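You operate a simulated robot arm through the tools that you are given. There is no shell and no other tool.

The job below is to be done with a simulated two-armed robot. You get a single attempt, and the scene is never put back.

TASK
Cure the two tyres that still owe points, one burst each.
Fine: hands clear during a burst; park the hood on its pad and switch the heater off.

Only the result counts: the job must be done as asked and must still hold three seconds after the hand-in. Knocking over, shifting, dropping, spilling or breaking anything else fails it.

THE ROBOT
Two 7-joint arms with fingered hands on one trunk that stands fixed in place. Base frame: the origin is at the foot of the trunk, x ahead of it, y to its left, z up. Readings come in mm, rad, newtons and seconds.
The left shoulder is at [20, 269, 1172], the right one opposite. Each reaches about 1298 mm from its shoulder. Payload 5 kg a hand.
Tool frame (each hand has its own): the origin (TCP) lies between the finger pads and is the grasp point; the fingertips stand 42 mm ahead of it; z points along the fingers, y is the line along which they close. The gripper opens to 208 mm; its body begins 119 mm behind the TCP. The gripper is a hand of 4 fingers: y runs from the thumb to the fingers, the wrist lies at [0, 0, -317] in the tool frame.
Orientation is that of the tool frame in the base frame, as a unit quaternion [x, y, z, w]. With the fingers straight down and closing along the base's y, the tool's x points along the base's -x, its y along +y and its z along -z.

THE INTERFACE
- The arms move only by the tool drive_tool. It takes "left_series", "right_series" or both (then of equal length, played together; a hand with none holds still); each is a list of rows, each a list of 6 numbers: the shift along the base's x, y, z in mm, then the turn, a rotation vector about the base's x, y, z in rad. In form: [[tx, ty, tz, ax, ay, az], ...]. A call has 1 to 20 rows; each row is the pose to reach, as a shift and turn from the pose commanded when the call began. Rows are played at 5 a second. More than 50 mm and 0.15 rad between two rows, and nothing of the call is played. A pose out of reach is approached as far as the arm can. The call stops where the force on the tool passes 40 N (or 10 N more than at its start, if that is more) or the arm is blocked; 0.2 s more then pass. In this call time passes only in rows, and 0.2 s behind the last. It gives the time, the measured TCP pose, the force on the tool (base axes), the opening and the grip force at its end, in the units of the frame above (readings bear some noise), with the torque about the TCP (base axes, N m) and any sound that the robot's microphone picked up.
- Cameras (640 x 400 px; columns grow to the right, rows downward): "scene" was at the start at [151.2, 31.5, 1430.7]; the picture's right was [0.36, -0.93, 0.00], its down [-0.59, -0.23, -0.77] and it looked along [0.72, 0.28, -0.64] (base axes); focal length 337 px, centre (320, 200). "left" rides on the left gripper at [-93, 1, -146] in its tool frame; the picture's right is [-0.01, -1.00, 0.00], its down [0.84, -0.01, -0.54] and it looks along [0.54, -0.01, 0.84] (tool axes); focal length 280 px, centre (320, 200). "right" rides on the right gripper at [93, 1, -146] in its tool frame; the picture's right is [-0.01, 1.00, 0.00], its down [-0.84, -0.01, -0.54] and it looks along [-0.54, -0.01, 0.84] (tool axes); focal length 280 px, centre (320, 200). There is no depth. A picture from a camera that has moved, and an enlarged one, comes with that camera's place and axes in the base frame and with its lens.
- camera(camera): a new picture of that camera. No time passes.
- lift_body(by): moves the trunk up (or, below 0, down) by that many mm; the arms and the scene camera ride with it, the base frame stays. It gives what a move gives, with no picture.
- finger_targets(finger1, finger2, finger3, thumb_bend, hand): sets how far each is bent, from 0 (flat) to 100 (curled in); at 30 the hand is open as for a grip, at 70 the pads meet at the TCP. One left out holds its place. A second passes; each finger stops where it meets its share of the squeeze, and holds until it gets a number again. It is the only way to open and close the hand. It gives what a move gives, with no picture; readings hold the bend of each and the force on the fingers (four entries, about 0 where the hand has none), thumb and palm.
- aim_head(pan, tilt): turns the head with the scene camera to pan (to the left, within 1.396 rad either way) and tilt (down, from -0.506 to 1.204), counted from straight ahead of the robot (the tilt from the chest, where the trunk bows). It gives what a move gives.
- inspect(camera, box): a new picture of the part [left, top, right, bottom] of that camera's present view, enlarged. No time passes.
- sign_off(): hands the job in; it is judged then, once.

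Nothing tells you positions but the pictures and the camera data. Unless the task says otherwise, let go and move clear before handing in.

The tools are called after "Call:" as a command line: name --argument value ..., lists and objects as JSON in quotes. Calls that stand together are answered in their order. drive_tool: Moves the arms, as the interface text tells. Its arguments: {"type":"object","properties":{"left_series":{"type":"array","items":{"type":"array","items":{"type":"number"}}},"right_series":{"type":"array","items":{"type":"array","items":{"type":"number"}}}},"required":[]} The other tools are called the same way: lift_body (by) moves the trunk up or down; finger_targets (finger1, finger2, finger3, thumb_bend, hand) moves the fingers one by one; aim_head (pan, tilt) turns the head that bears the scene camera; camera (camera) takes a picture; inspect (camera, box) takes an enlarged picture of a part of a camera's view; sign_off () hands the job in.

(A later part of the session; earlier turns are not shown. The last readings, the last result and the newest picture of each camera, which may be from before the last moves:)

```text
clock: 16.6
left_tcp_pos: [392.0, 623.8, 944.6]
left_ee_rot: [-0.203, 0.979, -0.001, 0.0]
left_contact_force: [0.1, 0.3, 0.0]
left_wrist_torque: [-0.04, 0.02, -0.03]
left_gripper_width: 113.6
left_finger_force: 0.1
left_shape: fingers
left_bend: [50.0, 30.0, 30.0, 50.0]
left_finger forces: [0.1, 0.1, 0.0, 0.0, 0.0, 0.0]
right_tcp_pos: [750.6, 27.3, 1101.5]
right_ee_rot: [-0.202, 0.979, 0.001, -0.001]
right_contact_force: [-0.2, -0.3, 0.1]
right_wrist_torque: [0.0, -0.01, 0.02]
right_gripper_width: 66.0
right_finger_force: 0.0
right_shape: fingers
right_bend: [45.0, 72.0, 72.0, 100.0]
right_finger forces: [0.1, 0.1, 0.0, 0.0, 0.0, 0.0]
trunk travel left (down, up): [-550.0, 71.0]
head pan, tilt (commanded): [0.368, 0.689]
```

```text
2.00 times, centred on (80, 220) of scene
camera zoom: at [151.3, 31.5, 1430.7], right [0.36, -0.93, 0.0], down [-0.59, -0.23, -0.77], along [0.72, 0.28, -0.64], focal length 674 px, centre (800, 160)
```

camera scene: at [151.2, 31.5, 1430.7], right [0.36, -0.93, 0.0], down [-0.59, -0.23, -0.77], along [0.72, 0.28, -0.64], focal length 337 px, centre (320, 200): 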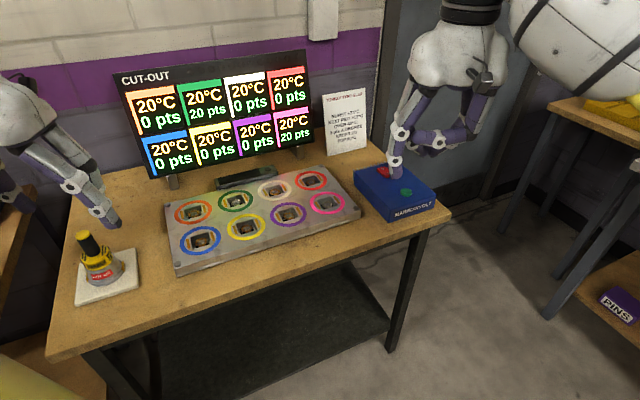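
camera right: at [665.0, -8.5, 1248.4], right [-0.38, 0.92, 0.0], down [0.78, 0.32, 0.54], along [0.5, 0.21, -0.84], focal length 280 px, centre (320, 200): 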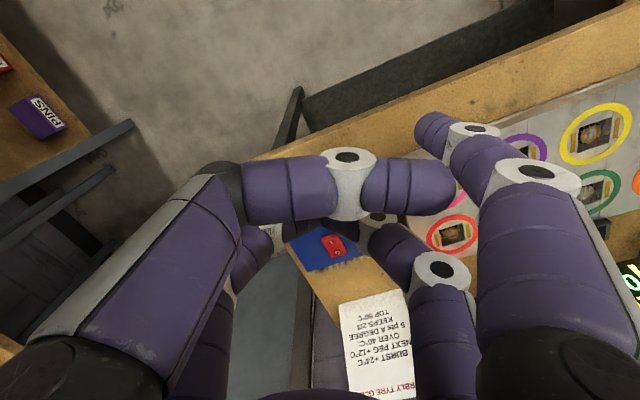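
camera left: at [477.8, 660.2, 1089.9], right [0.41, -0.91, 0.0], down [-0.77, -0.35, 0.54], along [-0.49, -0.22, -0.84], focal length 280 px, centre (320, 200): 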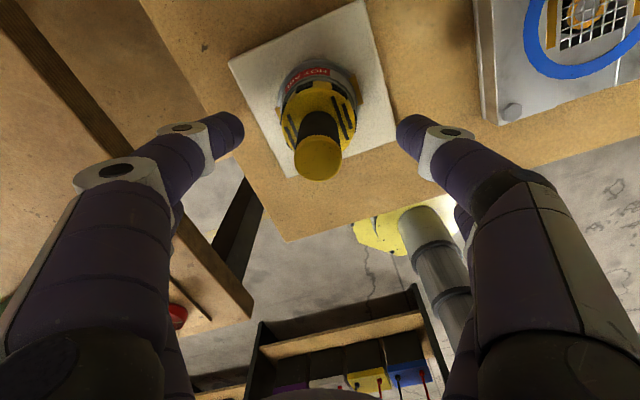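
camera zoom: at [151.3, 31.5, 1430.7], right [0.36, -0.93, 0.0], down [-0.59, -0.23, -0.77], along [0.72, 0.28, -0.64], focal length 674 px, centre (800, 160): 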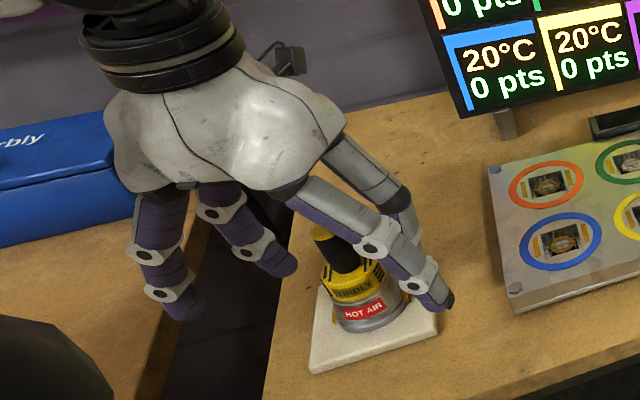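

The handle is centred between finger 1 and thumb, with the tips just above the yellow body. Closing that pair now.

Call:
finger_targets --hand "left" --finger1 85 --thumb_bend 85

Call:
camera --camera "left"

Call:
inspect --camera "scene" --box '[0, 120, 160, 320]'

```text
clock: 17.6
left_tcp_pos: [392.6, 623.1, 947.2]
left_ee_rot: [-0.202, 0.979, 0.0, 0.001]
left_contact_force: [0.9, -7.1, 30.3]
left_wrist_torque: [0.88, -0.6, -0.19]
left_gripper_width: 37.6
left_finger_force: 31.4
left_shape: fingers
left_bend: [55.0, 30.0, 30.0, 78.0]
left_finger forces: [34.0, 0.1, 0.1, 0.1, 29.0, 0.1]
right_tcp_pos: [750.5, 25.7, 1101.9]
right_ee_rot: [-0.203, 0.979, 0.001, 0.0]
right_contact_force: [0.9, -0.3, 0.1]
right_wrist_torque: [0.01, -0.01, 0.02]
right_gripper_width: 65.6
right_finger_force: 0.1
right_shape: fingers
right_bend: [45.0, 72.0, 72.0, 100.0]
right_finger forces: [0.0, 0.0, 0.1, 0.1, 0.0, 0.1]
trunk travel left (down, up): [-550.0, 71.0]
head pan, tilt (commanded): [0.368, 0.689]
```

```text
taken
camera left: at [477.4, 658.7, 1092.1], right [0.41, -0.91, 0.0], down [-0.77, -0.35, 0.54], along [-0.49, -0.22, -0.84], focal length 280 px, centre (320, 200)
```

left: 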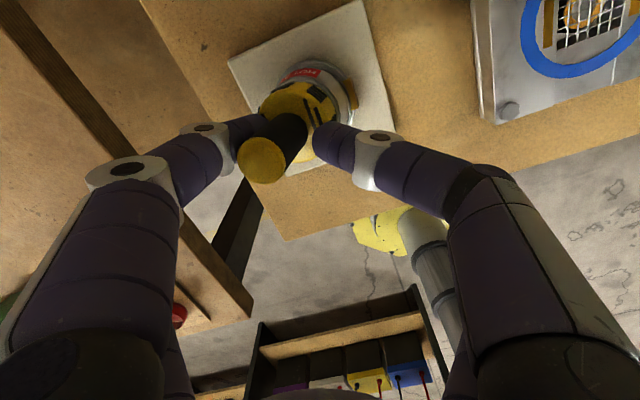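

```text
2.00 times, centred on (80, 220) of scene
camera zoom: at [150.4, 29.6, 1431.0], right [0.36, -0.93, 0.0], down [-0.59, -0.23, -0.77], along [0.72, 0.28, -0.64], focal length 674 px, centre (800, 160)
```

zoom: 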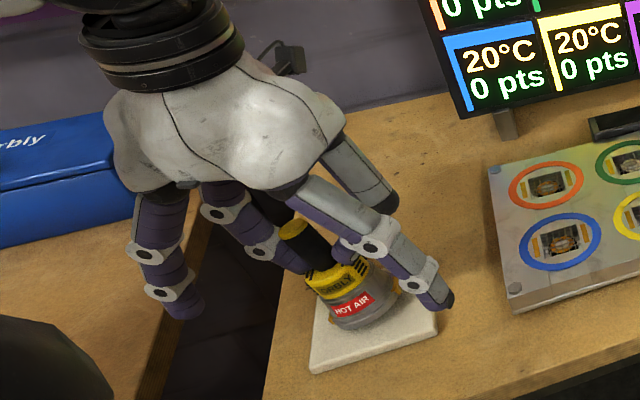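

The saturated squeeze let the pair drift sideways and tipped the hood about 20° toward finger 1. I'll back the thumb off gradually so the hood settles upright on its pad again.

Call:
finger_targets --hand "left" --thumb_bend 70

Call:
inspect --camera "scene" --box '[0, 120, 160, 320]'

Call:
camera --camera "left"

```text
clock: 18.6
left_tcp_pos: [391.7, 623.7, 945.0]
left_ee_rot: [-0.203, 0.979, 0.0, 0.001]
left_contact_force: [-3.1, -1.2, 6.3]
left_wrist_torque: [0.19, 0.13, 0.11]
left_gripper_width: 34.1
left_finger_force: 10.0
left_shape: fingers
left_bend: [62.0, 30.0, 30.0, 69.0]
left_finger forces: [13.3, 0.0, 0.0, 0.1, 7.4, 0.0]
right_tcp_pos: [751.0, 26.1, 1103.3]
right_ee_rot: [-0.202, 0.979, 0.0, 0.0]
right_contact_force: [-0.2, -0.2, -0.3]
right_wrist_torque: [-0.01, 0.0, -0.02]
right_gripper_width: 65.7
right_finger_force: 0.0
right_shape: fingers
right_bend: [45.0, 72.0, 72.0, 100.0]
right_finger forces: [0.0, 0.0, 0.1, 0.0, 0.0, 0.1]
trunk travel left (down, up): [-550.0, 71.0]
head pan, tilt (commanded): [0.368, 0.689]
```

```text
2.00 times, centred on (80, 220) of scene
camera zoom: at [150.9, 31.2, 1430.7], right [0.36, -0.93, 0.0], down [-0.59, -0.23, -0.77], along [0.72, 0.28, -0.64], focal length 674 px, centre (800, 160)
```

zoom: 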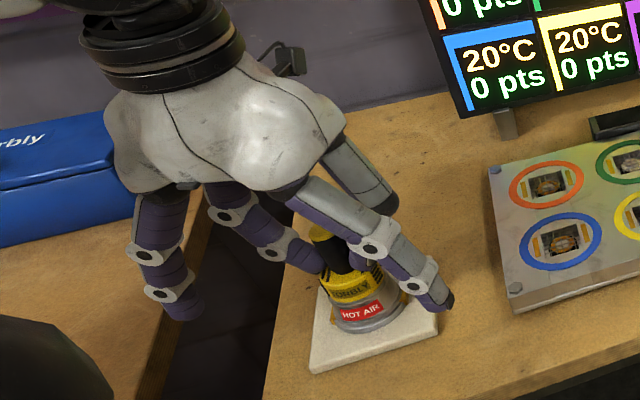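

```text
taken
camera left: at [477.3, 659.9, 1089.9], right [0.41, -0.91, 0.0], down [-0.77, -0.35, 0.54], along [-0.49, -0.22, -0.84], focal length 280 px, centre (320, 200)
```

left: 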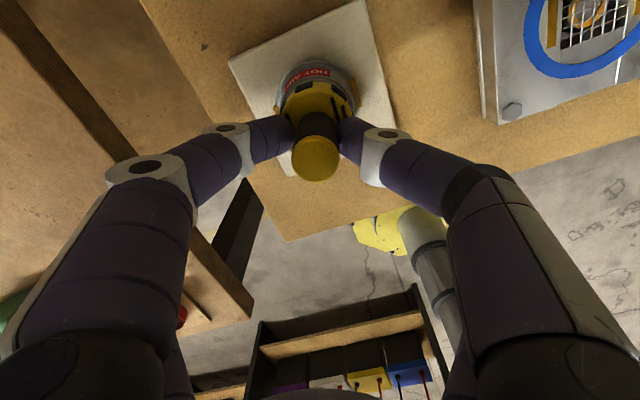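

The hood is upright again, lightly held. I'll open slightly, raise the hand a few millimetres and close both digits to matching, modest targets so the pair stays centred.

Call:
finger_targets --hand "left" --finger1 58 --thumb_bend 58

Call:
inspect --camera "left" --box '[220, 40, 420, 200]'

Call:
inspect --camera "scene" --box '[60, 180, 160, 300]'

```text
clock: 19.6
left_tcp_pos: [393.4, 624.3, 944.2]
left_ee_rot: [-0.202, 0.979, 0.0, 0.0]
left_contact_force: [-0.2, 0.1, 0.5]
left_wrist_torque: [0.01, 0.01, -0.03]
left_gripper_width: 75.5
left_finger_force: 0.1
left_shape: fingers
left_bend: [57.0, 30.0, 30.0, 57.0]
left_finger forces: [0.1, 0.0, 0.0, 0.0, 0.0, 0.0]
right_tcp_pos: [750.0, 26.1, 1101.4]
right_ee_rot: [-0.203, 0.979, 0.0, 0.0]
right_contact_force: [-0.1, -0.6, 0.2]
right_wrist_torque: [0.0, 0.03, -0.01]
right_gripper_width: 65.8
right_finger_force: 0.1
right_shape: fingers
right_bend: [45.0, 72.0, 72.0, 100.0]
right_finger forces: [0.0, 0.0, 0.1, 0.1, 0.1, 0.0]
trunk travel left (down, up): [-550.0, 71.0]
head pan, tilt (commanded): [0.368, 0.689]
```

```text
2.50 times, centred on (320, 120) of left
camera zoom: at [477.8, 660.2, 1089.8], right [0.41, -0.91, 0.0], down [-0.77, -0.35, 0.54], along [-0.49, -0.22, -0.84], focal length 701 px, centre (320, 400)
```

zoom: 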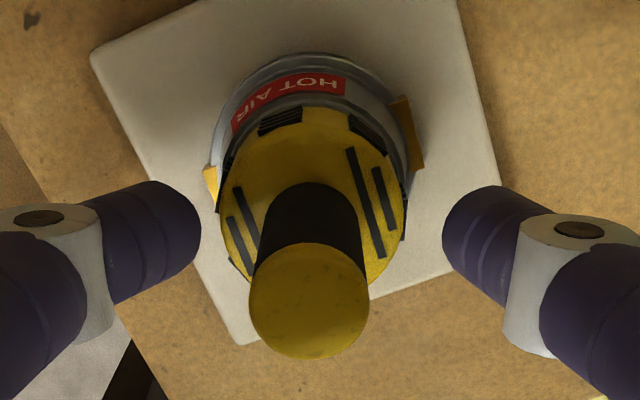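

```text
3.33 times, centred on (110, 240) of scene
camera zoom: at [151.4, 31.6, 1430.7], right [0.36, -0.93, 0.0], down [-0.59, -0.23, -0.77], along [0.72, 0.28, -0.64], focal length 1123 px, centre (1020, 67)
```

zoom: 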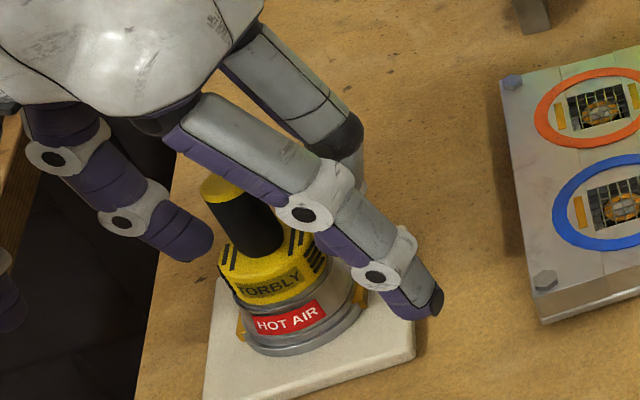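

The hood is upright and essentially unmoved (cap at (420, 637)). I'll nudge the hand to centre, raise it 6 mm, and close to modest symmetric targets.

Call:
drive_tool --left_series '[[-0.6, 1.4, 3, 0, 0, 0], [-0.6, 1.4, 6, 0, 0, 0], [-0.6, 1.4, 6, 0, 0, 0]]'

Call:
finger_targets --hand "left" --finger1 69 --thumb_bend 69

Call:
inspect --camera "left" --box '[220, 40, 420, 200]'

Call:
inspect --camera "scene" --box '[60, 180, 160, 300]'

```text
clock: 20.4
left_tcp_pos: [392.5, 625.2, 951.2]
left_ee_rot: [-0.202, 0.979, 0.0, 0.0]
left_contact_force: [-0.2, -0.1, -0.3]
left_wrist_torque: [0.01, -0.02, -0.02]
left_gripper_width: 75.4
left_finger_force: 0.1
left_shape: fingers
left_bend: [57.0, 30.0, 30.0, 57.0]
left_finger forces: [0.0, 0.1, 0.1, 0.0, 0.0, 0.0]
right_tcp_pos: [752.1, 27.5, 1101.8]
right_ee_rot: [-0.203, 0.979, 0.0, 0.0]
right_contact_force: [-0.2, 0.2, -0.1]
right_wrist_torque: [-0.02, 0.0, -0.03]
right_gripper_width: 66.0
right_finger_force: 0.1
right_shape: fingers
right_bend: [45.0, 72.0, 72.0, 100.0]
right_finger forces: [0.0, 0.1, 0.0, 0.0, 0.0, 0.1]
trunk travel left (down, up): [-550.0, 71.0]
head pan, tilt (commanded): [0.368, 0.689]
```

```text
clock: 21.4
left_tcp_pos: [392.1, 625.1, 951.2]
left_ee_rot: [-0.203, 0.979, 0.001, 0.001]
left_contact_force: [1.0, -0.7, 0.6]
left_wrist_torque: [-0.07, 0.04, 0.0]
left_gripper_width: 30.9
left_finger_force: 5.7
left_shape: fingers
left_bend: [65.0, 30.0, 30.0, 67.0]
left_finger forces: [5.3, 0.1, 0.0, 0.0, 5.7, 0.0]
right_tcp_pos: [752.7, 26.6, 1101.3]
right_ee_rot: [-0.202, 0.979, 0.0, 0.001]
right_contact_force: [-0.2, 0.3, 0.0]
right_wrist_torque: [0.02, 0.02, -0.01]
right_gripper_width: 65.6
right_finger_force: 0.0
right_shape: fingers
right_bend: [45.0, 72.0, 72.0, 100.0]
right_finger forces: [0.1, 0.1, 0.0, 0.0, 0.0, 0.1]
trunk travel left (down, up): [-550.0, 71.0]
head pan, tilt (commanded): [0.368, 0.689]
```

```text
2.50 times, centred on (320, 120) of left
camera zoom: at [477.1, 661.2, 1096.7], right [0.41, -0.91, 0.0], down [-0.77, -0.35, 0.54], along [-0.49, -0.22, -0.84], focal length 701 px, centre (320, 400)
```

zoom: 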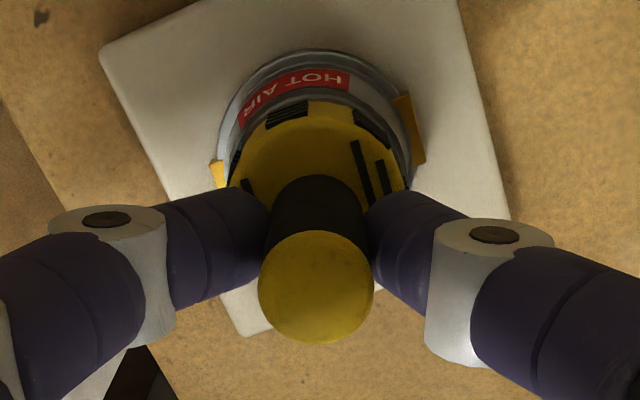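

```text
3.33 times, centred on (110, 240) of scene
camera zoom: at [151.3, 31.6, 1430.7], right [0.36, -0.93, 0.0], down [-0.59, -0.23, -0.77], along [0.72, 0.28, -0.64], focal length 1123 px, centre (1020, 67)
```

zoom: 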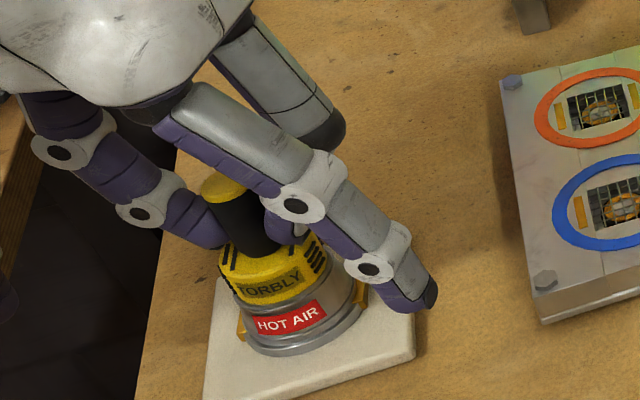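

Both digits now touch evenly (about 5.5 N) with the hood upright. I'll firm the grip a bit, symmetrically, then do a small test lift.

Call:
finger_targets --hand "left" --finger1 73 --thumb_bend 73

Call:
inspect --camera "left" --box '[220, 40, 420, 200]'

```text
clock: 22.4
left_tcp_pos: [392.5, 624.1, 951.7]
left_ee_rot: [-0.203, 0.979, -0.001, 0.0]
left_contact_force: [0.4, -0.1, 0.5]
left_wrist_torque: [0.06, 0.05, -0.01]
left_gripper_width: 29.9
left_finger_force: 11.3
left_shape: fingers
left_bend: [65.0, 30.0, 30.0, 69.0]
left_finger forces: [10.8, 0.0, 0.0, 0.0, 11.6, 0.0]
right_tcp_pos: [750.3, 26.5, 1101.2]
right_ee_rot: [-0.203, 0.979, 0.0, 0.001]
right_contact_force: [-0.1, -0.3, 0.7]
right_wrist_torque: [-0.03, -0.01, 0.0]
right_gripper_width: 65.9
right_finger_force: 0.0
right_shape: fingers
right_bend: [45.0, 72.0, 72.0, 100.0]
right_finger forces: [0.0, 0.1, 0.0, 0.0, 0.0, 0.0]
trunk travel left (down, up): [-550.0, 71.0]
head pan, tilt (commanded): [0.368, 0.689]
```

```text
2.50 times, centred on (320, 120) of left
camera zoom: at [477.1, 661.1, 1096.8], right [0.41, -0.91, 0.0], down [-0.77, -0.35, 0.54], along [-0.49, -0.22, -0.84], focal length 701 px, centre (320, 400)
```

zoom: 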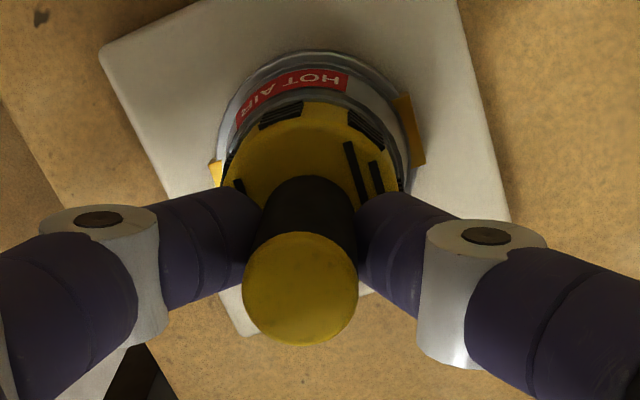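

The cap leaned a little toward finger 1, which is the softer digit. I'll give finger 1 a bit more target and the thumb a bit less to rebalance.

Call:
finger_targets --hand "left" --finger1 79 --thumb_bend 72

Call:
inspect --camera "left" --box '[220, 40, 420, 200]'

```text
clock: 23.4
left_tcp_pos: [391.5, 625.0, 951.4]
left_ee_rot: [-0.203, 0.979, 0.001, 0.0]
left_contact_force: [1.1, -0.6, 0.3]
left_wrist_torque: [0.02, 0.01, -0.05]
left_gripper_width: 29.7
left_finger_force: 10.0
left_shape: fingers
left_bend: [64.0, 30.0, 30.0, 69.0]
left_finger forces: [9.7, 0.1, 0.1, 0.0, 10.5, 0.0]
right_tcp_pos: [751.4, 26.7, 1102.1]
right_ee_rot: [-0.203, 0.979, 0.0, 0.001]
right_contact_force: [-0.6, 1.0, 1.1]
right_wrist_torque: [-0.04, 0.04, -0.04]
right_gripper_width: 65.9
right_finger_force: 0.0
right_shape: fingers
right_bend: [45.0, 72.0, 72.0, 100.0]
right_finger forces: [0.1, 0.0, 0.0, 0.0, 0.0, 0.0]
trunk travel left (down, up): [-550.0, 71.0]
head pan, tilt (commanded): [0.368, 0.689]
```

```text
2.50 times, centred on (320, 120) of left
camera zoom: at [477.1, 661.1, 1096.8], right [0.41, -0.91, 0.0], down [-0.77, -0.35, 0.54], along [-0.49, -0.22, -0.84], focal length 701 px, centre (320, 400)
```

zoom: 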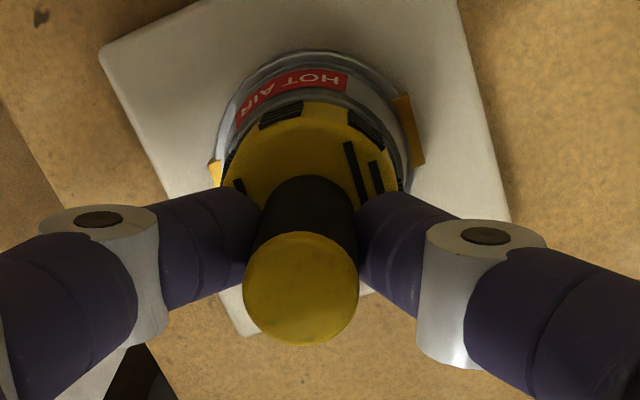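

Grip is about 10 N a side with only ~2° lean. Test lift of 20 mm now.

Call:
drive_tool --left_series '[[0, 0, 3, 0, 0, 0], [0, 0, 7, 0, 0, 0], [0, 0, 12, 0, 0, 0], [0, 0, 20, 0, 0, 0], [0, 0, 20, 0, 0, 0]]'

Call:
inspect --camera "left" --box '[220, 40, 420, 200]'

Call:
inspect --camera "scene" --box '[60, 180, 160, 300]'

```text
clock: 24.6
left_tcp_pos: [390.1, 624.3, 970.7]
left_ee_rot: [-0.203, 0.979, 0.0, 0.0]
left_contact_force: [-0.3, 0.3, -4.6]
left_wrist_torque: [-0.06, 0.12, 0.0]
left_gripper_width: 29.9
left_finger_force: 9.9
left_shape: fingers
left_bend: [64.0, 30.0, 30.0, 69.0]
left_finger forces: [9.7, 0.0, 0.1, 0.0, 9.4, 0.0]
right_tcp_pos: [750.9, 26.2, 1101.0]
right_ee_rot: [-0.203, 0.979, 0.0, 0.0]
right_contact_force: [-0.2, 0.1, 0.0]
right_wrist_torque: [-0.01, -0.03, -0.03]
right_gripper_width: 65.9
right_finger_force: 0.0
right_shape: fingers
right_bend: [45.0, 72.0, 72.0, 100.0]
right_finger forces: [0.0, 0.0, 0.0, 0.0, 0.0, 0.1]
trunk travel left (down, up): [-550.0, 71.0]
head pan, tilt (commanded): [0.368, 0.689]
```

```text
2.50 times, centred on (320, 120) of left
camera zoom: at [475.4, 660.4, 1115.9], right [0.41, -0.91, 0.0], down [-0.77, -0.35, 0.54], along [-0.49, -0.22, -0.84], focal length 701 px, centre (320, 400)
```

zoom: 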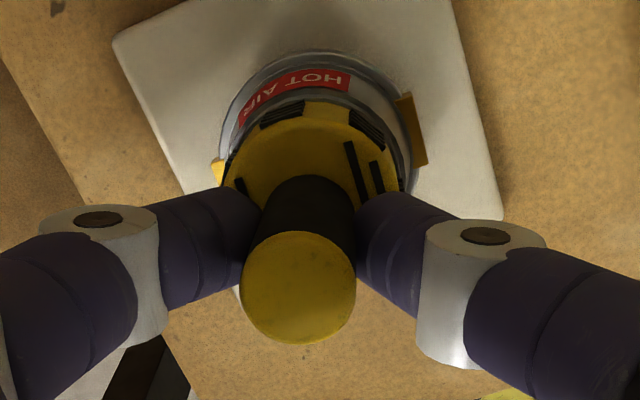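

```text
3.33 times, centred on (110, 240) of scene
camera zoom: at [151.4, 31.7, 1430.6], right [0.36, -0.93, 0.0], down [-0.59, -0.23, -0.77], along [0.72, 0.28, -0.64], focal length 1123 px, centre (1020, 67)
```

zoom: 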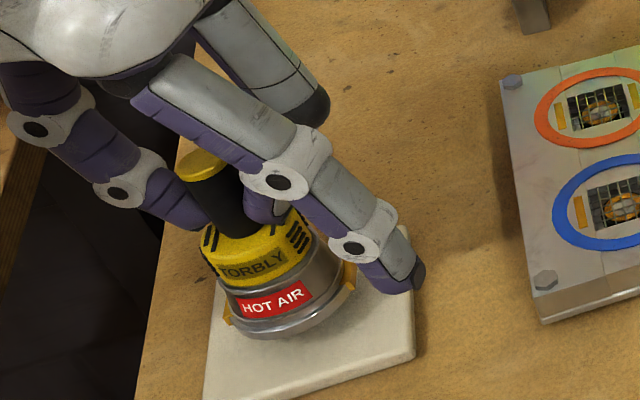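

The hood is off the pad, about 0.5 kg, held steadily. I'll raise it well clear of the board and carry it to above the green ring at moderate speed.

Call:
drive_tool --left_series '[[0, 0, 25, 0, 0, 0], [0, 0, 50, 0, 0, 0], [0, 0, 75, 0, 0, 0], [20, -9.6, 80, 0, 0, 0], [45, -21.6, 80, 0, 0, 0], [70, -33.6, 80, 0, 0, 0], [95, -45.6, 80, 0, 0, 0], [120, -57.6, 80, 0, 0, 0], [145, -69.6, 80, 0, 0, 0], [170, -81.6, 80, 0, 0, 0], [195, -93.6, 80, 0, 0, 0], [220, -105.6, 80, 0, 0, 0], [245, -117.6, 80, 0, 0, 0], [270, -129.6, 80, 0, 0, 0], [290, -139.6, 80, 0, 0, 0], [300, -144.6, 80, 0, 0, 0], [300, -144.6, 80, 0, 0, 0], [300, -144.6, 80, 0, 0, 0]]'

Call:
camera --camera "left"

Call:
camera --camera "scene"

```text
clock: 28.4
left_tcp_pos: [691.3, 477.9, 1051.0]
left_ee_rot: [-0.202, 0.979, 0.0, 0.0]
left_contact_force: [-0.2, 0.1, -4.2]
left_wrist_torque: [-0.04, 0.14, 0.02]
left_gripper_width: 29.8
left_finger_force: 9.6
left_shape: fingers
left_bend: [64.0, 30.0, 30.0, 69.0]
left_finger forces: [9.5, 0.0, 0.0, 0.0, 9.3, 0.1]
right_tcp_pos: [751.8, 26.2, 1100.6]
right_ee_rot: [-0.203, 0.979, 0.0, 0.0]
right_contact_force: [-0.1, 0.0, -0.2]
right_wrist_torque: [-0.02, 0.02, -0.04]
right_gripper_width: 66.0
right_finger_force: 0.0
right_shape: fingers
right_bend: [45.0, 72.0, 72.0, 100.0]
right_finger forces: [0.0, 0.1, 0.1, 0.0, 0.1, 0.1]
trunk travel left (down, up): [-550.0, 71.0]
head pan, tilt (commanded): [0.368, 0.689]
```

```text
taken
camera left: at [774.8, 514.0, 1196.9], right [0.41, -0.91, 0.0], down [-0.77, -0.35, 0.54], along [-0.49, -0.22, -0.84], focal length 280 px, centre (320, 200)
```

left: 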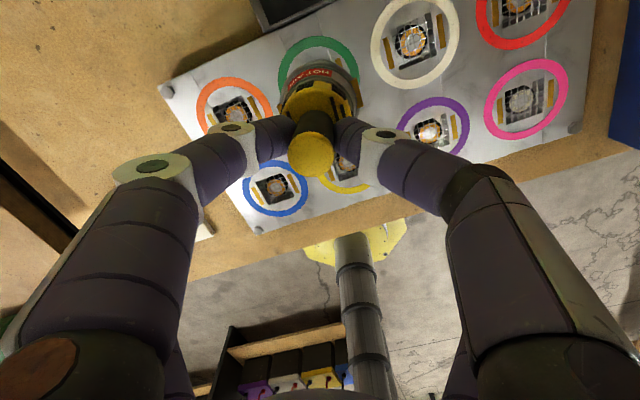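

```text
taken
camera scene: at [151.6, 31.6, 1430.6], right [0.36, -0.93, 0.0], down [-0.59, -0.23, -0.77], along [0.72, 0.28, -0.64], focal length 337 px, centre (320, 200)
```

scene: 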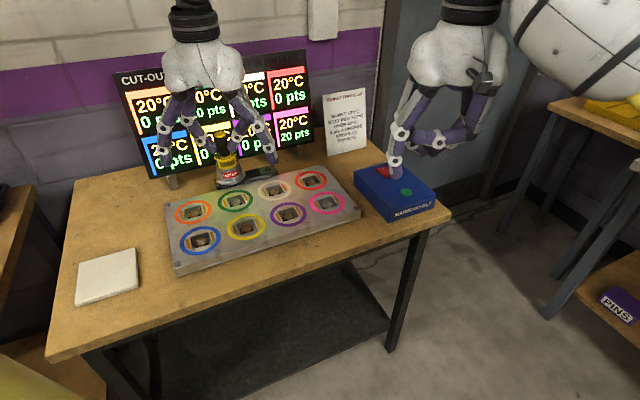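

The hood is above the green ring. I'll lower it to about 20 mm over the board and check alignment from both cameras.

Call:
drive_tool --left_series '[[-0.5, 1, -12, 0, 0, 0], [-0.9, 1.5, -24, 0, 0, 0], [-0.9, 1.5, -36, 0, 0, 0], [-0.9, 1.5, -46, 0, 0, 0], [-0.9, 1.5, -52, 0, 0, 0], [-0.9, 1.5, -52, 0, 0, 0]]'

Call:
inspect --camera "left" --box '[220, 20, 420, 180]'

Call:
inspect --camera "scene" --box '[160, 130, 300, 250]'

```text
clock: 29.8
left_tcp_pos: [690.2, 480.7, 997.5]
left_ee_rot: [-0.203, 0.979, -0.001, 0.0]
left_contact_force: [0.2, 1.4, -4.3]
left_wrist_torque: [-0.08, 0.1, 0.04]
left_gripper_width: 29.8
left_finger_force: 9.6
left_shape: fingers
left_bend: [64.0, 30.0, 30.0, 69.0]
left_finger forces: [9.5, 0.0, 0.0, 0.0, 9.3, 0.0]
right_tcp_pos: [752.4, 26.5, 1101.8]
right_ee_rot: [-0.203, 0.979, 0.0, 0.0]
right_contact_force: [-0.1, 0.6, 0.0]
right_wrist_torque: [0.04, -0.01, -0.01]
right_gripper_width: 65.7
right_finger_force: 0.1
right_shape: fingers
right_bend: [45.0, 72.0, 72.0, 100.0]
right_finger forces: [0.1, 0.0, 0.0, 0.0, 0.1, 0.0]
trunk travel left (down, up): [-550.0, 71.0]
head pan, tilt (commanded): [0.368, 0.689]
```

```text
2.50 times, centred on (320, 100) of left
camera zoom: at [775.3, 516.7, 1143.6], right [0.41, -0.91, 0.0], down [-0.77, -0.35, 0.54], along [-0.49, -0.22, -0.84], focal length 701 px, centre (320, 450)
```

zoom: 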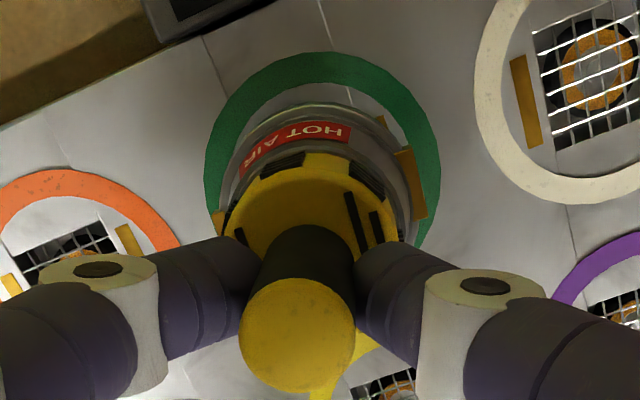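

```text
3.33 times, centred on (230, 190) of scene
camera zoom: at [151.3, 31.6, 1430.7], right [0.36, -0.93, 0.0], down [-0.59, -0.23, -0.77], along [0.72, 0.28, -0.64], focal length 1123 px, centre (620, 233)
```

zoom: 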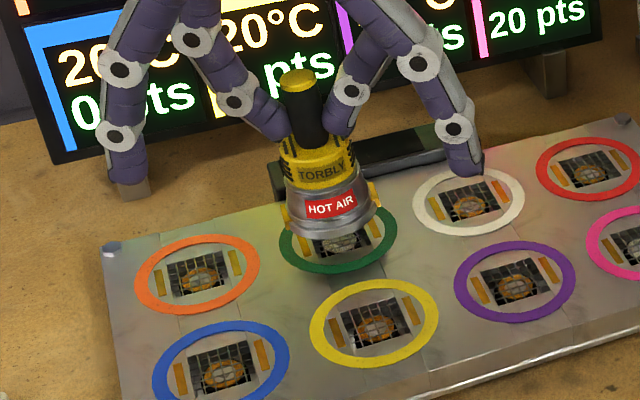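

Alignment is within about 3–4 mm; I'll shift by (+1.5, −2) mm and lower to just about touching.

Call:
drive_tool --left_series '[[1.5, -2, 0, 0, 0, 0], [1.5, -2, -6, 0, 0, 0], [1.5, -2, -11, 0, 0, 0], [1.5, -2, -15, 0, 0, 0], [1.5, -2, -17, 0, 0, 0], [1.5, -2, -18, 0, 0, 0]]'

Call:
inspect --camera "left" --box '[220, 20, 420, 180]'

Call:
inspect --camera "scene" --box '[160, 130, 300, 250]'

```text
clock: 31.2
left_tcp_pos: [692.1, 480.1, 980.3]
left_ee_rot: [-0.203, 0.979, 0.0, 0.0]
left_contact_force: [0.1, 0.1, -5.2]
left_wrist_torque: [-0.05, 0.14, 0.0]
left_gripper_width: 30.1
left_finger_force: 9.8
left_shape: fingers
left_bend: [64.0, 30.0, 30.0, 69.0]
left_finger forces: [9.4, 0.0, 0.0, 0.1, 9.3, 0.0]
right_tcp_pos: [752.3, 26.5, 1101.3]
right_ee_rot: [-0.203, 0.979, 0.0, 0.0]
right_contact_force: [0.0, -0.4, -0.4]
right_wrist_torque: [-0.02, 0.02, -0.01]
right_gripper_width: 65.7
right_finger_force: 0.1
right_shape: fingers
right_bend: [45.0, 72.0, 72.0, 100.0]
right_finger forces: [0.1, 0.0, 0.1, 0.0, 0.1, 0.1]
trunk travel left (down, up): [-550.0, 71.0]
head pan, tilt (commanded): [0.368, 0.689]
```

```text
2.50 times, centred on (320, 100) of left
camera zoom: at [777.3, 515.5, 1125.3], right [0.41, -0.91, 0.0], down [-0.77, -0.35, 0.54], along [-0.49, -0.22, -0.84], focal length 701 px, centre (320, 450)
```

zoom: 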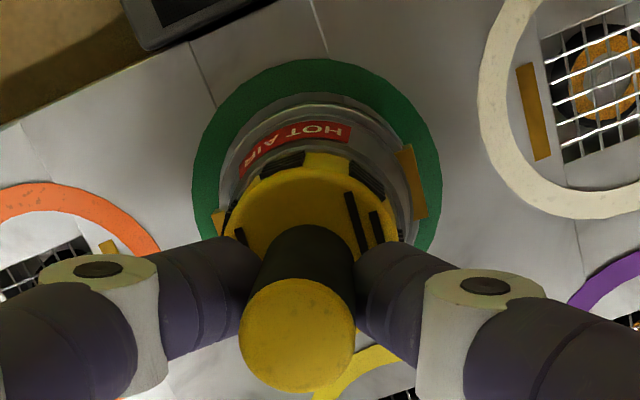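

```text
3.33 times, centred on (230, 190) of scene
camera zoom: at [151.6, 31.7, 1430.6], right [0.36, -0.93, 0.0], down [-0.59, -0.23, -0.77], along [0.72, 0.28, -0.64], focal length 1123 px, centre (620, 233)
```

zoom: 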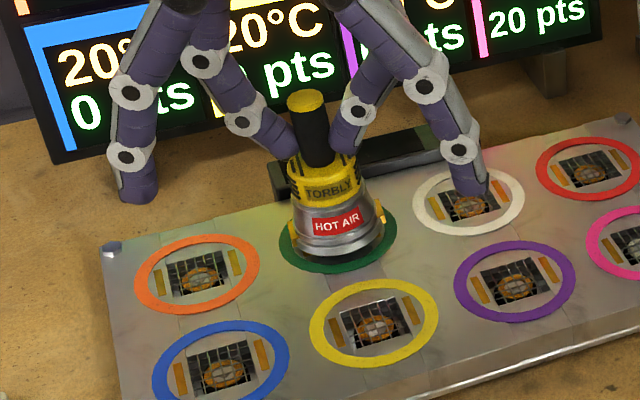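

The hood is concentric with the green ring in both views, just above the board. Lowering the last millimetres.

Call:
drive_tool --left_series '[[0, 0, -1, 0, 0, 0], [0, 0, -2, 0, 0, 0], [0, 0, -3, 0, 0, 0], [0, 0, -3, 0, 0, 0]]'

Call:
inspect --camera "scene" --box '[180, 140, 300, 240]'

```text
clock: 32.2
left_tcp_pos: [692.6, 478.7, 977.6]
left_ee_rot: [-0.203, 0.979, -0.001, 0.001]
left_contact_force: [0.0, 0.4, -5.1]
left_wrist_torque: [-0.06, 0.14, 0.01]
left_gripper_width: 29.7
left_finger_force: 9.4
left_shape: fingers
left_bend: [64.0, 30.0, 30.0, 69.0]
left_finger forces: [9.5, 0.1, 0.1, 0.0, 9.3, 0.0]
right_tcp_pos: [751.7, 26.7, 1100.3]
right_ee_rot: [-0.203, 0.979, 0.001, 0.0]
right_contact_force: [-0.6, 0.7, 0.2]
right_wrist_torque: [0.04, 0.0, -0.01]
right_gripper_width: 65.7
right_finger_force: 0.0
right_shape: fingers
right_bend: [45.0, 72.0, 72.0, 100.0]
right_finger forces: [0.0, 0.0, 0.0, 0.1, 0.0, 0.0]
trunk travel left (down, up): [-550.0, 71.0]
head pan, tilt (commanded): [0.368, 0.689]
```

```text
4.00 times, centred on (240, 190) of scene
camera zoom: at [151.5, 31.7, 1430.6], right [0.36, -0.93, 0.0], down [-0.59, -0.23, -0.77], along [0.72, 0.28, -0.64], focal length 1348 px, centre (640, 240)
```

zoom: 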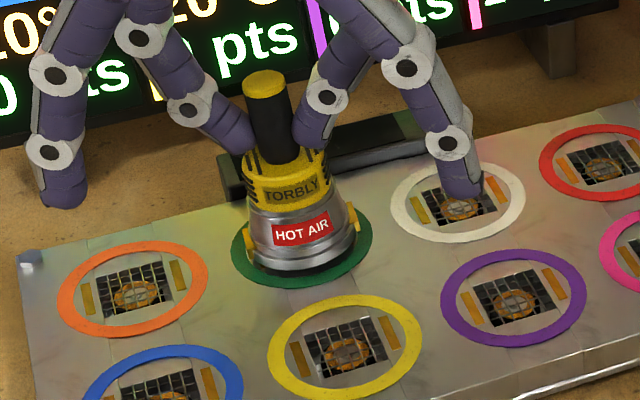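

Still hanging free (−5 N). I'll keep lowering in 1 mm steps while watching the force.

Call:
drive_tool --left_series '[[0, 0, -1, 0, 0, 0], [0, 0, -2, 0, 0, 0], [0, 0, -3, 0, 0, 0], [0, 0, -3, 0, 0, 0]]'

Call:
inspect --camera "scene" --box '[180, 140, 300, 240]'

```text
clock: 33.2
left_tcp_pos: [690.2, 479.3, 973.4]
left_ee_rot: [-0.203, 0.979, 0.001, 0.0]
left_contact_force: [0.4, 0.9, -5.3]
left_wrist_torque: [-0.04, 0.12, 0.02]
left_gripper_width: 29.9
left_finger_force: 8.9
left_shape: fingers
left_bend: [64.0, 30.0, 30.0, 69.0]
left_finger forces: [9.6, 0.1, 0.0, 0.1, 9.3, 0.1]
right_tcp_pos: [752.1, 27.2, 1101.5]
right_ee_rot: [-0.202, 0.979, 0.0, 0.0]
right_contact_force: [-0.1, -0.7, 0.2]
right_wrist_torque: [-0.02, -0.01, 0.02]
right_gripper_width: 65.9
right_finger_force: 0.0
right_shape: fingers
right_bend: [45.0, 72.0, 72.0, 100.0]
right_finger forces: [0.0, 0.1, 0.0, 0.1, 0.0, 0.1]
trunk travel left (down, up): [-550.0, 71.0]
head pan, tilt (commanded): [0.368, 0.689]
```

```text
4.00 times, centred on (240, 190) of scene
camera zoom: at [151.5, 31.6, 1430.7], right [0.36, -0.93, 0.0], down [-0.59, -0.23, -0.77], along [0.72, 0.28, -0.64], focal length 1348 px, centre (640, 240)
```

zoom: 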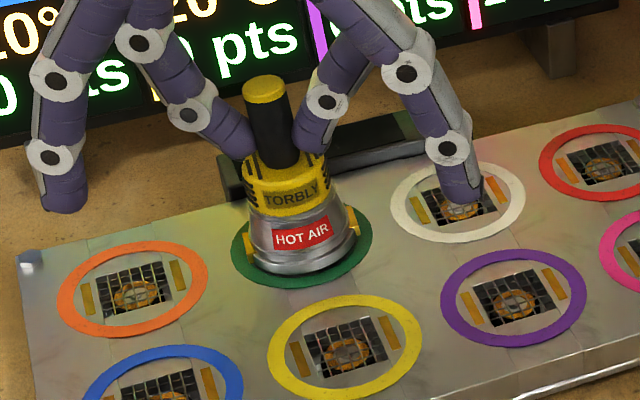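

Not touching yet; continuing down slowly.

Call:
drive_tool --left_series '[[0, 0, -1, 0, 0, 0], [0, 0, -2, 0, 0, 0], [0, 0, -3, 0, 0, 0], [0, 0, -4, 0, 0, 0], [0, 0, -4, 0, 0, 0]]'

Call:
inspect --camera "left" --box '[220, 20, 420, 180]'

Call:
inspect --camera "scene" --box '[180, 140, 300, 240]'

```text
clock: 34.4
left_tcp_pos: [691.9, 479.6, 971.2]
left_ee_rot: [-0.202, 0.979, 0.0, 0.0]
left_contact_force: [1.4, -2.8, 3.7]
left_wrist_torque: [-0.01, -0.12, -0.06]
left_gripper_width: 29.4
left_finger_force: 11.4
left_shape: fingers
left_bend: [64.0, 30.0, 30.0, 69.0]
left_finger forces: [10.1, 0.1, 0.1, 0.1, 13.0, 0.0]
right_tcp_pos: [751.6, 27.1, 1101.2]
right_ee_rot: [-0.203, 0.979, 0.001, 0.001]
right_contact_force: [-1.1, 1.0, -0.6]
right_wrist_torque: [0.03, 0.02, -0.02]
right_gripper_width: 65.9
right_finger_force: 0.1
right_shape: fingers
right_bend: [45.0, 72.0, 72.0, 100.0]
right_finger forces: [0.1, 0.0, 0.1, 0.0, 0.0, 0.1]
trunk travel left (down, up): [-550.0, 71.0]
head pan, tilt (commanded): [0.368, 0.689]
```

```text
2.50 times, centred on (320, 100) of left
camera zoom: at [777.0, 515.5, 1116.2], right [0.41, -0.91, 0.0], down [-0.77, -0.35, 0.54], along [-0.49, -0.22, -0.84], focal length 701 px, centre (320, 450)
```

zoom: 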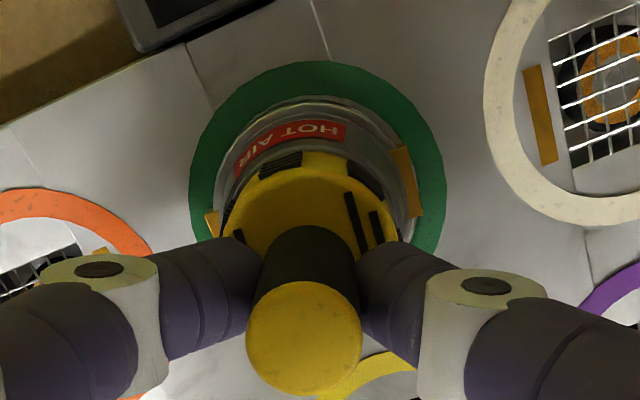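

```text
4.00 times, centred on (240, 190) of scene
camera zoom: at [151.1, 31.2, 1430.8], right [0.36, -0.93, 0.0], down [-0.59, -0.23, -0.77], along [0.72, 0.28, -0.64], focal length 1348 px, centre (640, 240)
```

zoom: 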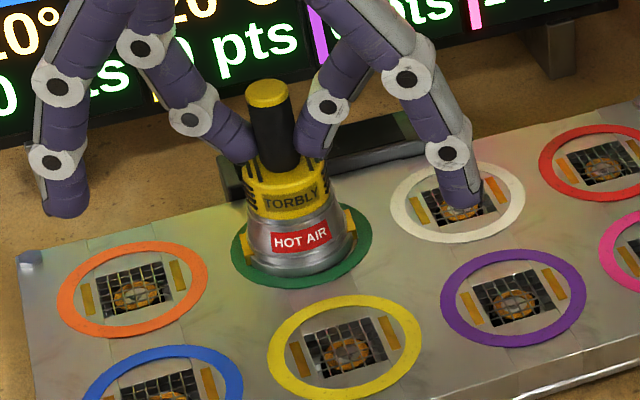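

The hood now rests on the board, concentric with the green ring. Releasing the pair gently.

Call:
finger_targets --hand "left" --finger1 60 --thumb_bend 63

Call:
finger_targets --hand "left" --finger1 45 --thumb_bend 45

Call:
inspect --camera "left" --box '[220, 20, 420, 180]'

Call:
inspect --camera "scene" --box '[180, 140, 300, 240]'

```text
clock: 35.4
left_tcp_pos: [691.4, 479.9, 969.0]
left_ee_rot: [-0.203, 0.979, -0.001, -0.001]
left_contact_force: [0.7, -0.1, 1.4]
left_wrist_torque: [-0.02, -0.01, 0.02]
left_gripper_width: 51.9
left_finger_force: 0.1
left_shape: fingers
left_bend: [60.0, 30.0, 30.0, 63.0]
left_finger forces: [0.1, 0.0, 0.0, 0.1, 0.1, 0.1]
right_tcp_pos: [751.3, 26.9, 1102.5]
right_ee_rot: [-0.202, 0.979, 0.0, 0.0]
right_contact_force: [0.4, 1.3, -0.2]
right_wrist_torque: [-0.01, 0.0, -0.02]
right_gripper_width: 65.5
right_finger_force: 0.1
right_shape: fingers
right_bend: [45.0, 72.0, 72.0, 100.0]
right_finger forces: [0.0, 0.0, 0.1, 0.0, 0.1, 0.0]
trunk travel left (down, up): [-550.0, 71.0]
head pan, tilt (commanded): [0.368, 0.689]
```

```text
clock: 36.4
left_tcp_pos: [692.4, 479.5, 970.6]
left_ee_rot: [-0.203, 0.979, 0.0, 0.0]
left_contact_force: [-0.7, 0.6, 1.2]
left_wrist_torque: [-0.01, 0.0, 0.0]
left_gripper_width: 139.1
left_finger_force: 0.1
left_shape: fingers
left_bend: [45.0, 30.0, 30.0, 45.0]
left_finger forces: [0.0, 0.0, 0.1, 0.0, 0.0, 0.0]
right_tcp_pos: [751.3, 27.2, 1100.9]
right_ee_rot: [-0.202, 0.979, -0.001, 0.0]
right_contact_force: [-0.6, -0.6, 0.8]
right_wrist_torque: [-0.02, -0.03, 0.0]
right_gripper_width: 65.9
right_finger_force: 0.1
right_shape: fingers
right_bend: [45.0, 72.0, 72.0, 100.0]
right_finger forces: [0.1, 0.1, 0.1, 0.1, 0.0, 0.1]
trunk travel left (down, up): [-550.0, 71.0]
head pan, tilt (commanded): [0.368, 0.689]
```

```text
2.50 times, centred on (320, 100) of left
camera zoom: at [777.0, 515.9, 1115.7], right [0.41, -0.91, 0.0], down [-0.77, -0.35, 0.54], along [-0.49, -0.22, -0.84], focal length 701 px, centre (320, 450)
```

zoom: 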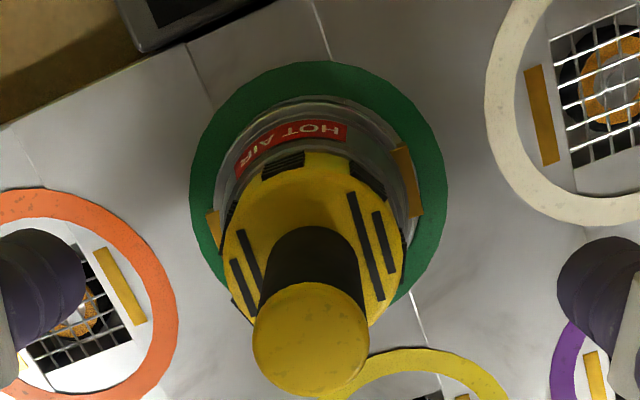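

```text
4.00 times, centred on (240, 190) of scene
camera zoom: at [151.2, 31.5, 1430.7], right [0.36, -0.93, 0.0], down [-0.59, -0.23, -0.77], along [0.72, 0.28, -0.64], focal length 1348 px, centre (640, 240)
```

zoom: 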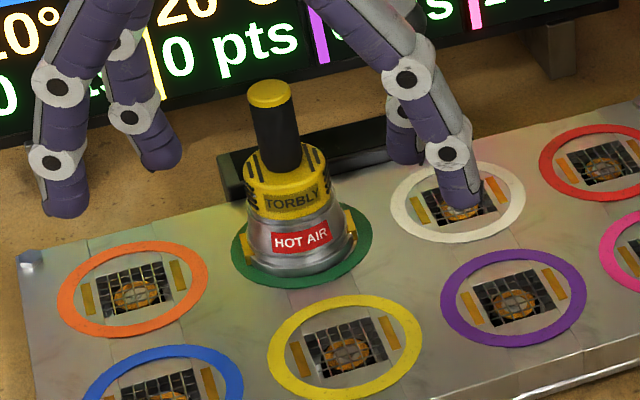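

The hood stands free on the green ring. It looks yawed a few degrees versus the board, so I'll raise the left hand straight up and measure that with a close view.

Call:
drive_tool --left_series '[[0, 0, 15, 0, 0, 0], [0, 0, 40, 0, 0, 0], [0, 0, 80, 0, 0, 0], [0, 0, 120, 0, 0, 0], [0, 0, 120, 0, 0, 0]]'

Call:
inspect --camera "left" --box '[260, 10, 390, 120]'

Call:
inspect --camera "scene" --box '[205, 150, 275, 220]'

```text
clock: 37.6
left_tcp_pos: [690.6, 480.2, 1089.8]
left_ee_rot: [-0.203, 0.979, 0.0, 0.0]
left_contact_force: [-0.1, 0.4, -0.2]
left_wrist_torque: [-0.04, 0.02, -0.01]
left_gripper_width: 139.3
left_finger_force: 0.0
left_shape: fingers
left_bend: [45.0, 30.0, 30.0, 45.0]
left_finger forces: [0.0, 0.0, 0.1, 0.0, 0.0, 0.0]
right_tcp_pos: [752.9, 26.5, 1101.2]
right_ee_rot: [-0.203, 0.979, 0.0, 0.0]
right_contact_force: [-0.8, 0.9, 0.1]
right_wrist_torque: [0.01, 0.05, -0.01]
right_gripper_width: 65.9
right_finger_force: 0.0
right_shape: fingers
right_bend: [45.0, 72.0, 72.0, 100.0]
right_finger forces: [0.1, 0.0, 0.1, 0.1, 0.0, 0.0]
trunk travel left (down, up): [-550.0, 71.0]
head pan, tilt (commanded): [0.368, 0.689]
```

```text
3.64 times, centred on (325, 65) of left
camera zoom: at [776.2, 517.1, 1234.9], right [0.41, -0.91, 0.0], down [-0.77, -0.35, 0.54], along [-0.49, -0.22, -0.84], focal length 1020 px, centre (302, 691)
```

zoom: 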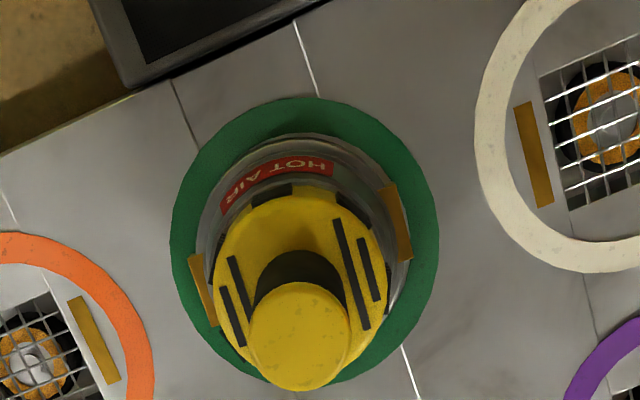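

```text
5.71 times, centred on (240, 185) of scene
camera zoom: at [151.6, 31.7, 1430.5], right [0.36, -0.93, 0.0], down [-0.59, -0.23, -0.77], along [0.72, 0.28, -0.64], focal length 1926 px, centre (777, 286)
```

zoom: 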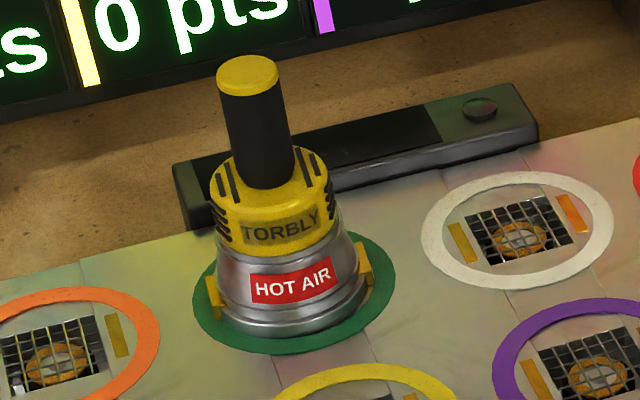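

The hood's yaw is within ~3° of the board and it is concentric within ~2 mm — good. Next: move the left hand well clear, and measure the right fingertip precisely for pressing the rocker.

Call:
drive_tool --left_series '[[0, 0, 40, 0, 0, 0], [-20, 20, 70, 0, 0, 0], [-50, 50, 80, 0, 0, 0], [-80, 80, 90, 0, 0, 0], [-110, 110, 90, 0, 0, 0], [-140, 140, 90, 0, 0, 0], [-170, 170, 90, 0, 0, 0], [-200, 200, 90, 0, 0, 0], [-200, 200, 90, 0, 0, 0]]'

Call:
inspect --camera "right" --box '[340, 80, 500, 200]'

Call:
inspect --camera "scene" --box '[360, 80, 460, 220]'

Call:
camera --camera "right"

```text
clock: 39.6
left_tcp_pos: [493.2, 676.8, 1178.0]
left_ee_rot: [-0.203, 0.979, 0.0, 0.0]
left_contact_force: [0.6, -0.5, 0.2]
left_wrist_torque: [0.09, 0.06, 0.01]
left_gripper_width: 139.6
left_finger_force: 0.0
left_shape: fingers
left_bend: [45.0, 30.0, 30.0, 45.0]
left_finger forces: [0.0, 0.0, 0.1, 0.0, 0.1, 0.0]
right_tcp_pos: [752.1, 24.5, 1101.3]
right_ee_rot: [-0.202, 0.979, 0.002, 0.0]
right_contact_force: [0.6, -0.9, 0.4]
right_wrist_torque: [0.16, 0.06, 0.0]
right_gripper_width: 65.8
right_finger_force: 0.1
right_shape: fingers
right_bend: [45.0, 72.0, 72.0, 100.0]
right_finger forces: [0.0, 0.0, 0.0, 0.0, 0.0, 0.0]
trunk travel left (down, up): [-550.0, 71.0]
head pan, tilt (commanded): [0.368, 0.689]
```

```text
3.33 times, centred on (420, 140) of right
camera zoom: at [665.6, -10.3, 1248.0], right [-0.38, 0.92, 0.0], down [0.78, 0.32, 0.54], along [0.5, 0.21, -0.84], focal length 935 px, centre (-13, 400)
```

zoom: 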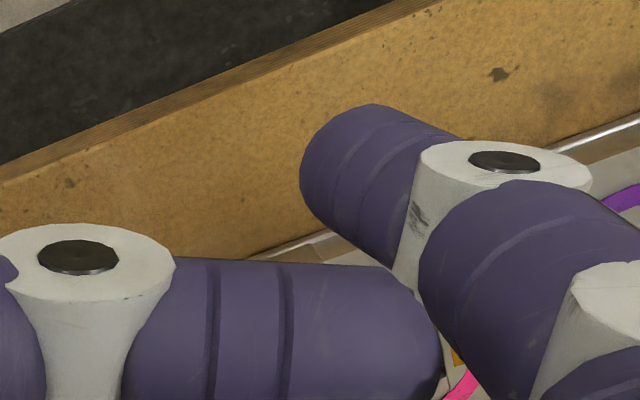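

```text
2.86 times, centred on (410, 150) of scene
camera zoom: at [151.6, 30.5, 1430.7], right [0.36, -0.93, 0.0], down [-0.59, -0.23, -0.77], along [0.72, 0.28, -0.64], focal length 963 px, centre (63, 343)
```

zoom: 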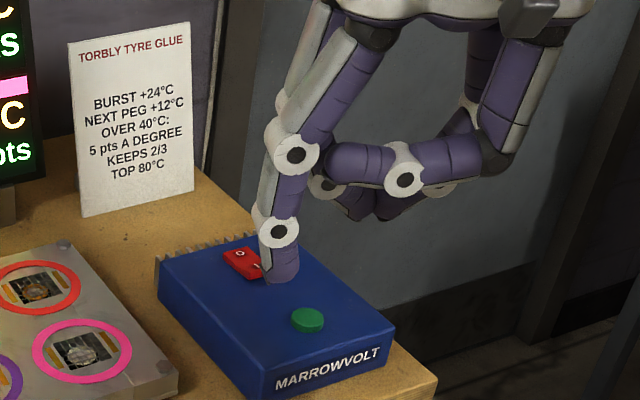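

```text
taken
camera right: at [665.6, -10.3, 1248.0], right [-0.38, 0.92, 0.0], down [0.78, 0.32, 0.54], along [0.5, 0.21, -0.84], focal length 280 px, centre (320, 200)
```

right: 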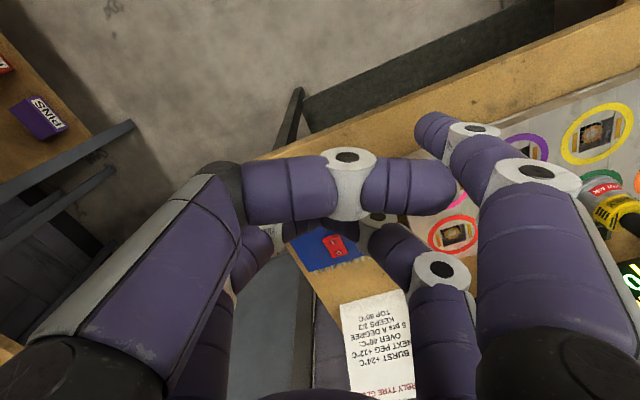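

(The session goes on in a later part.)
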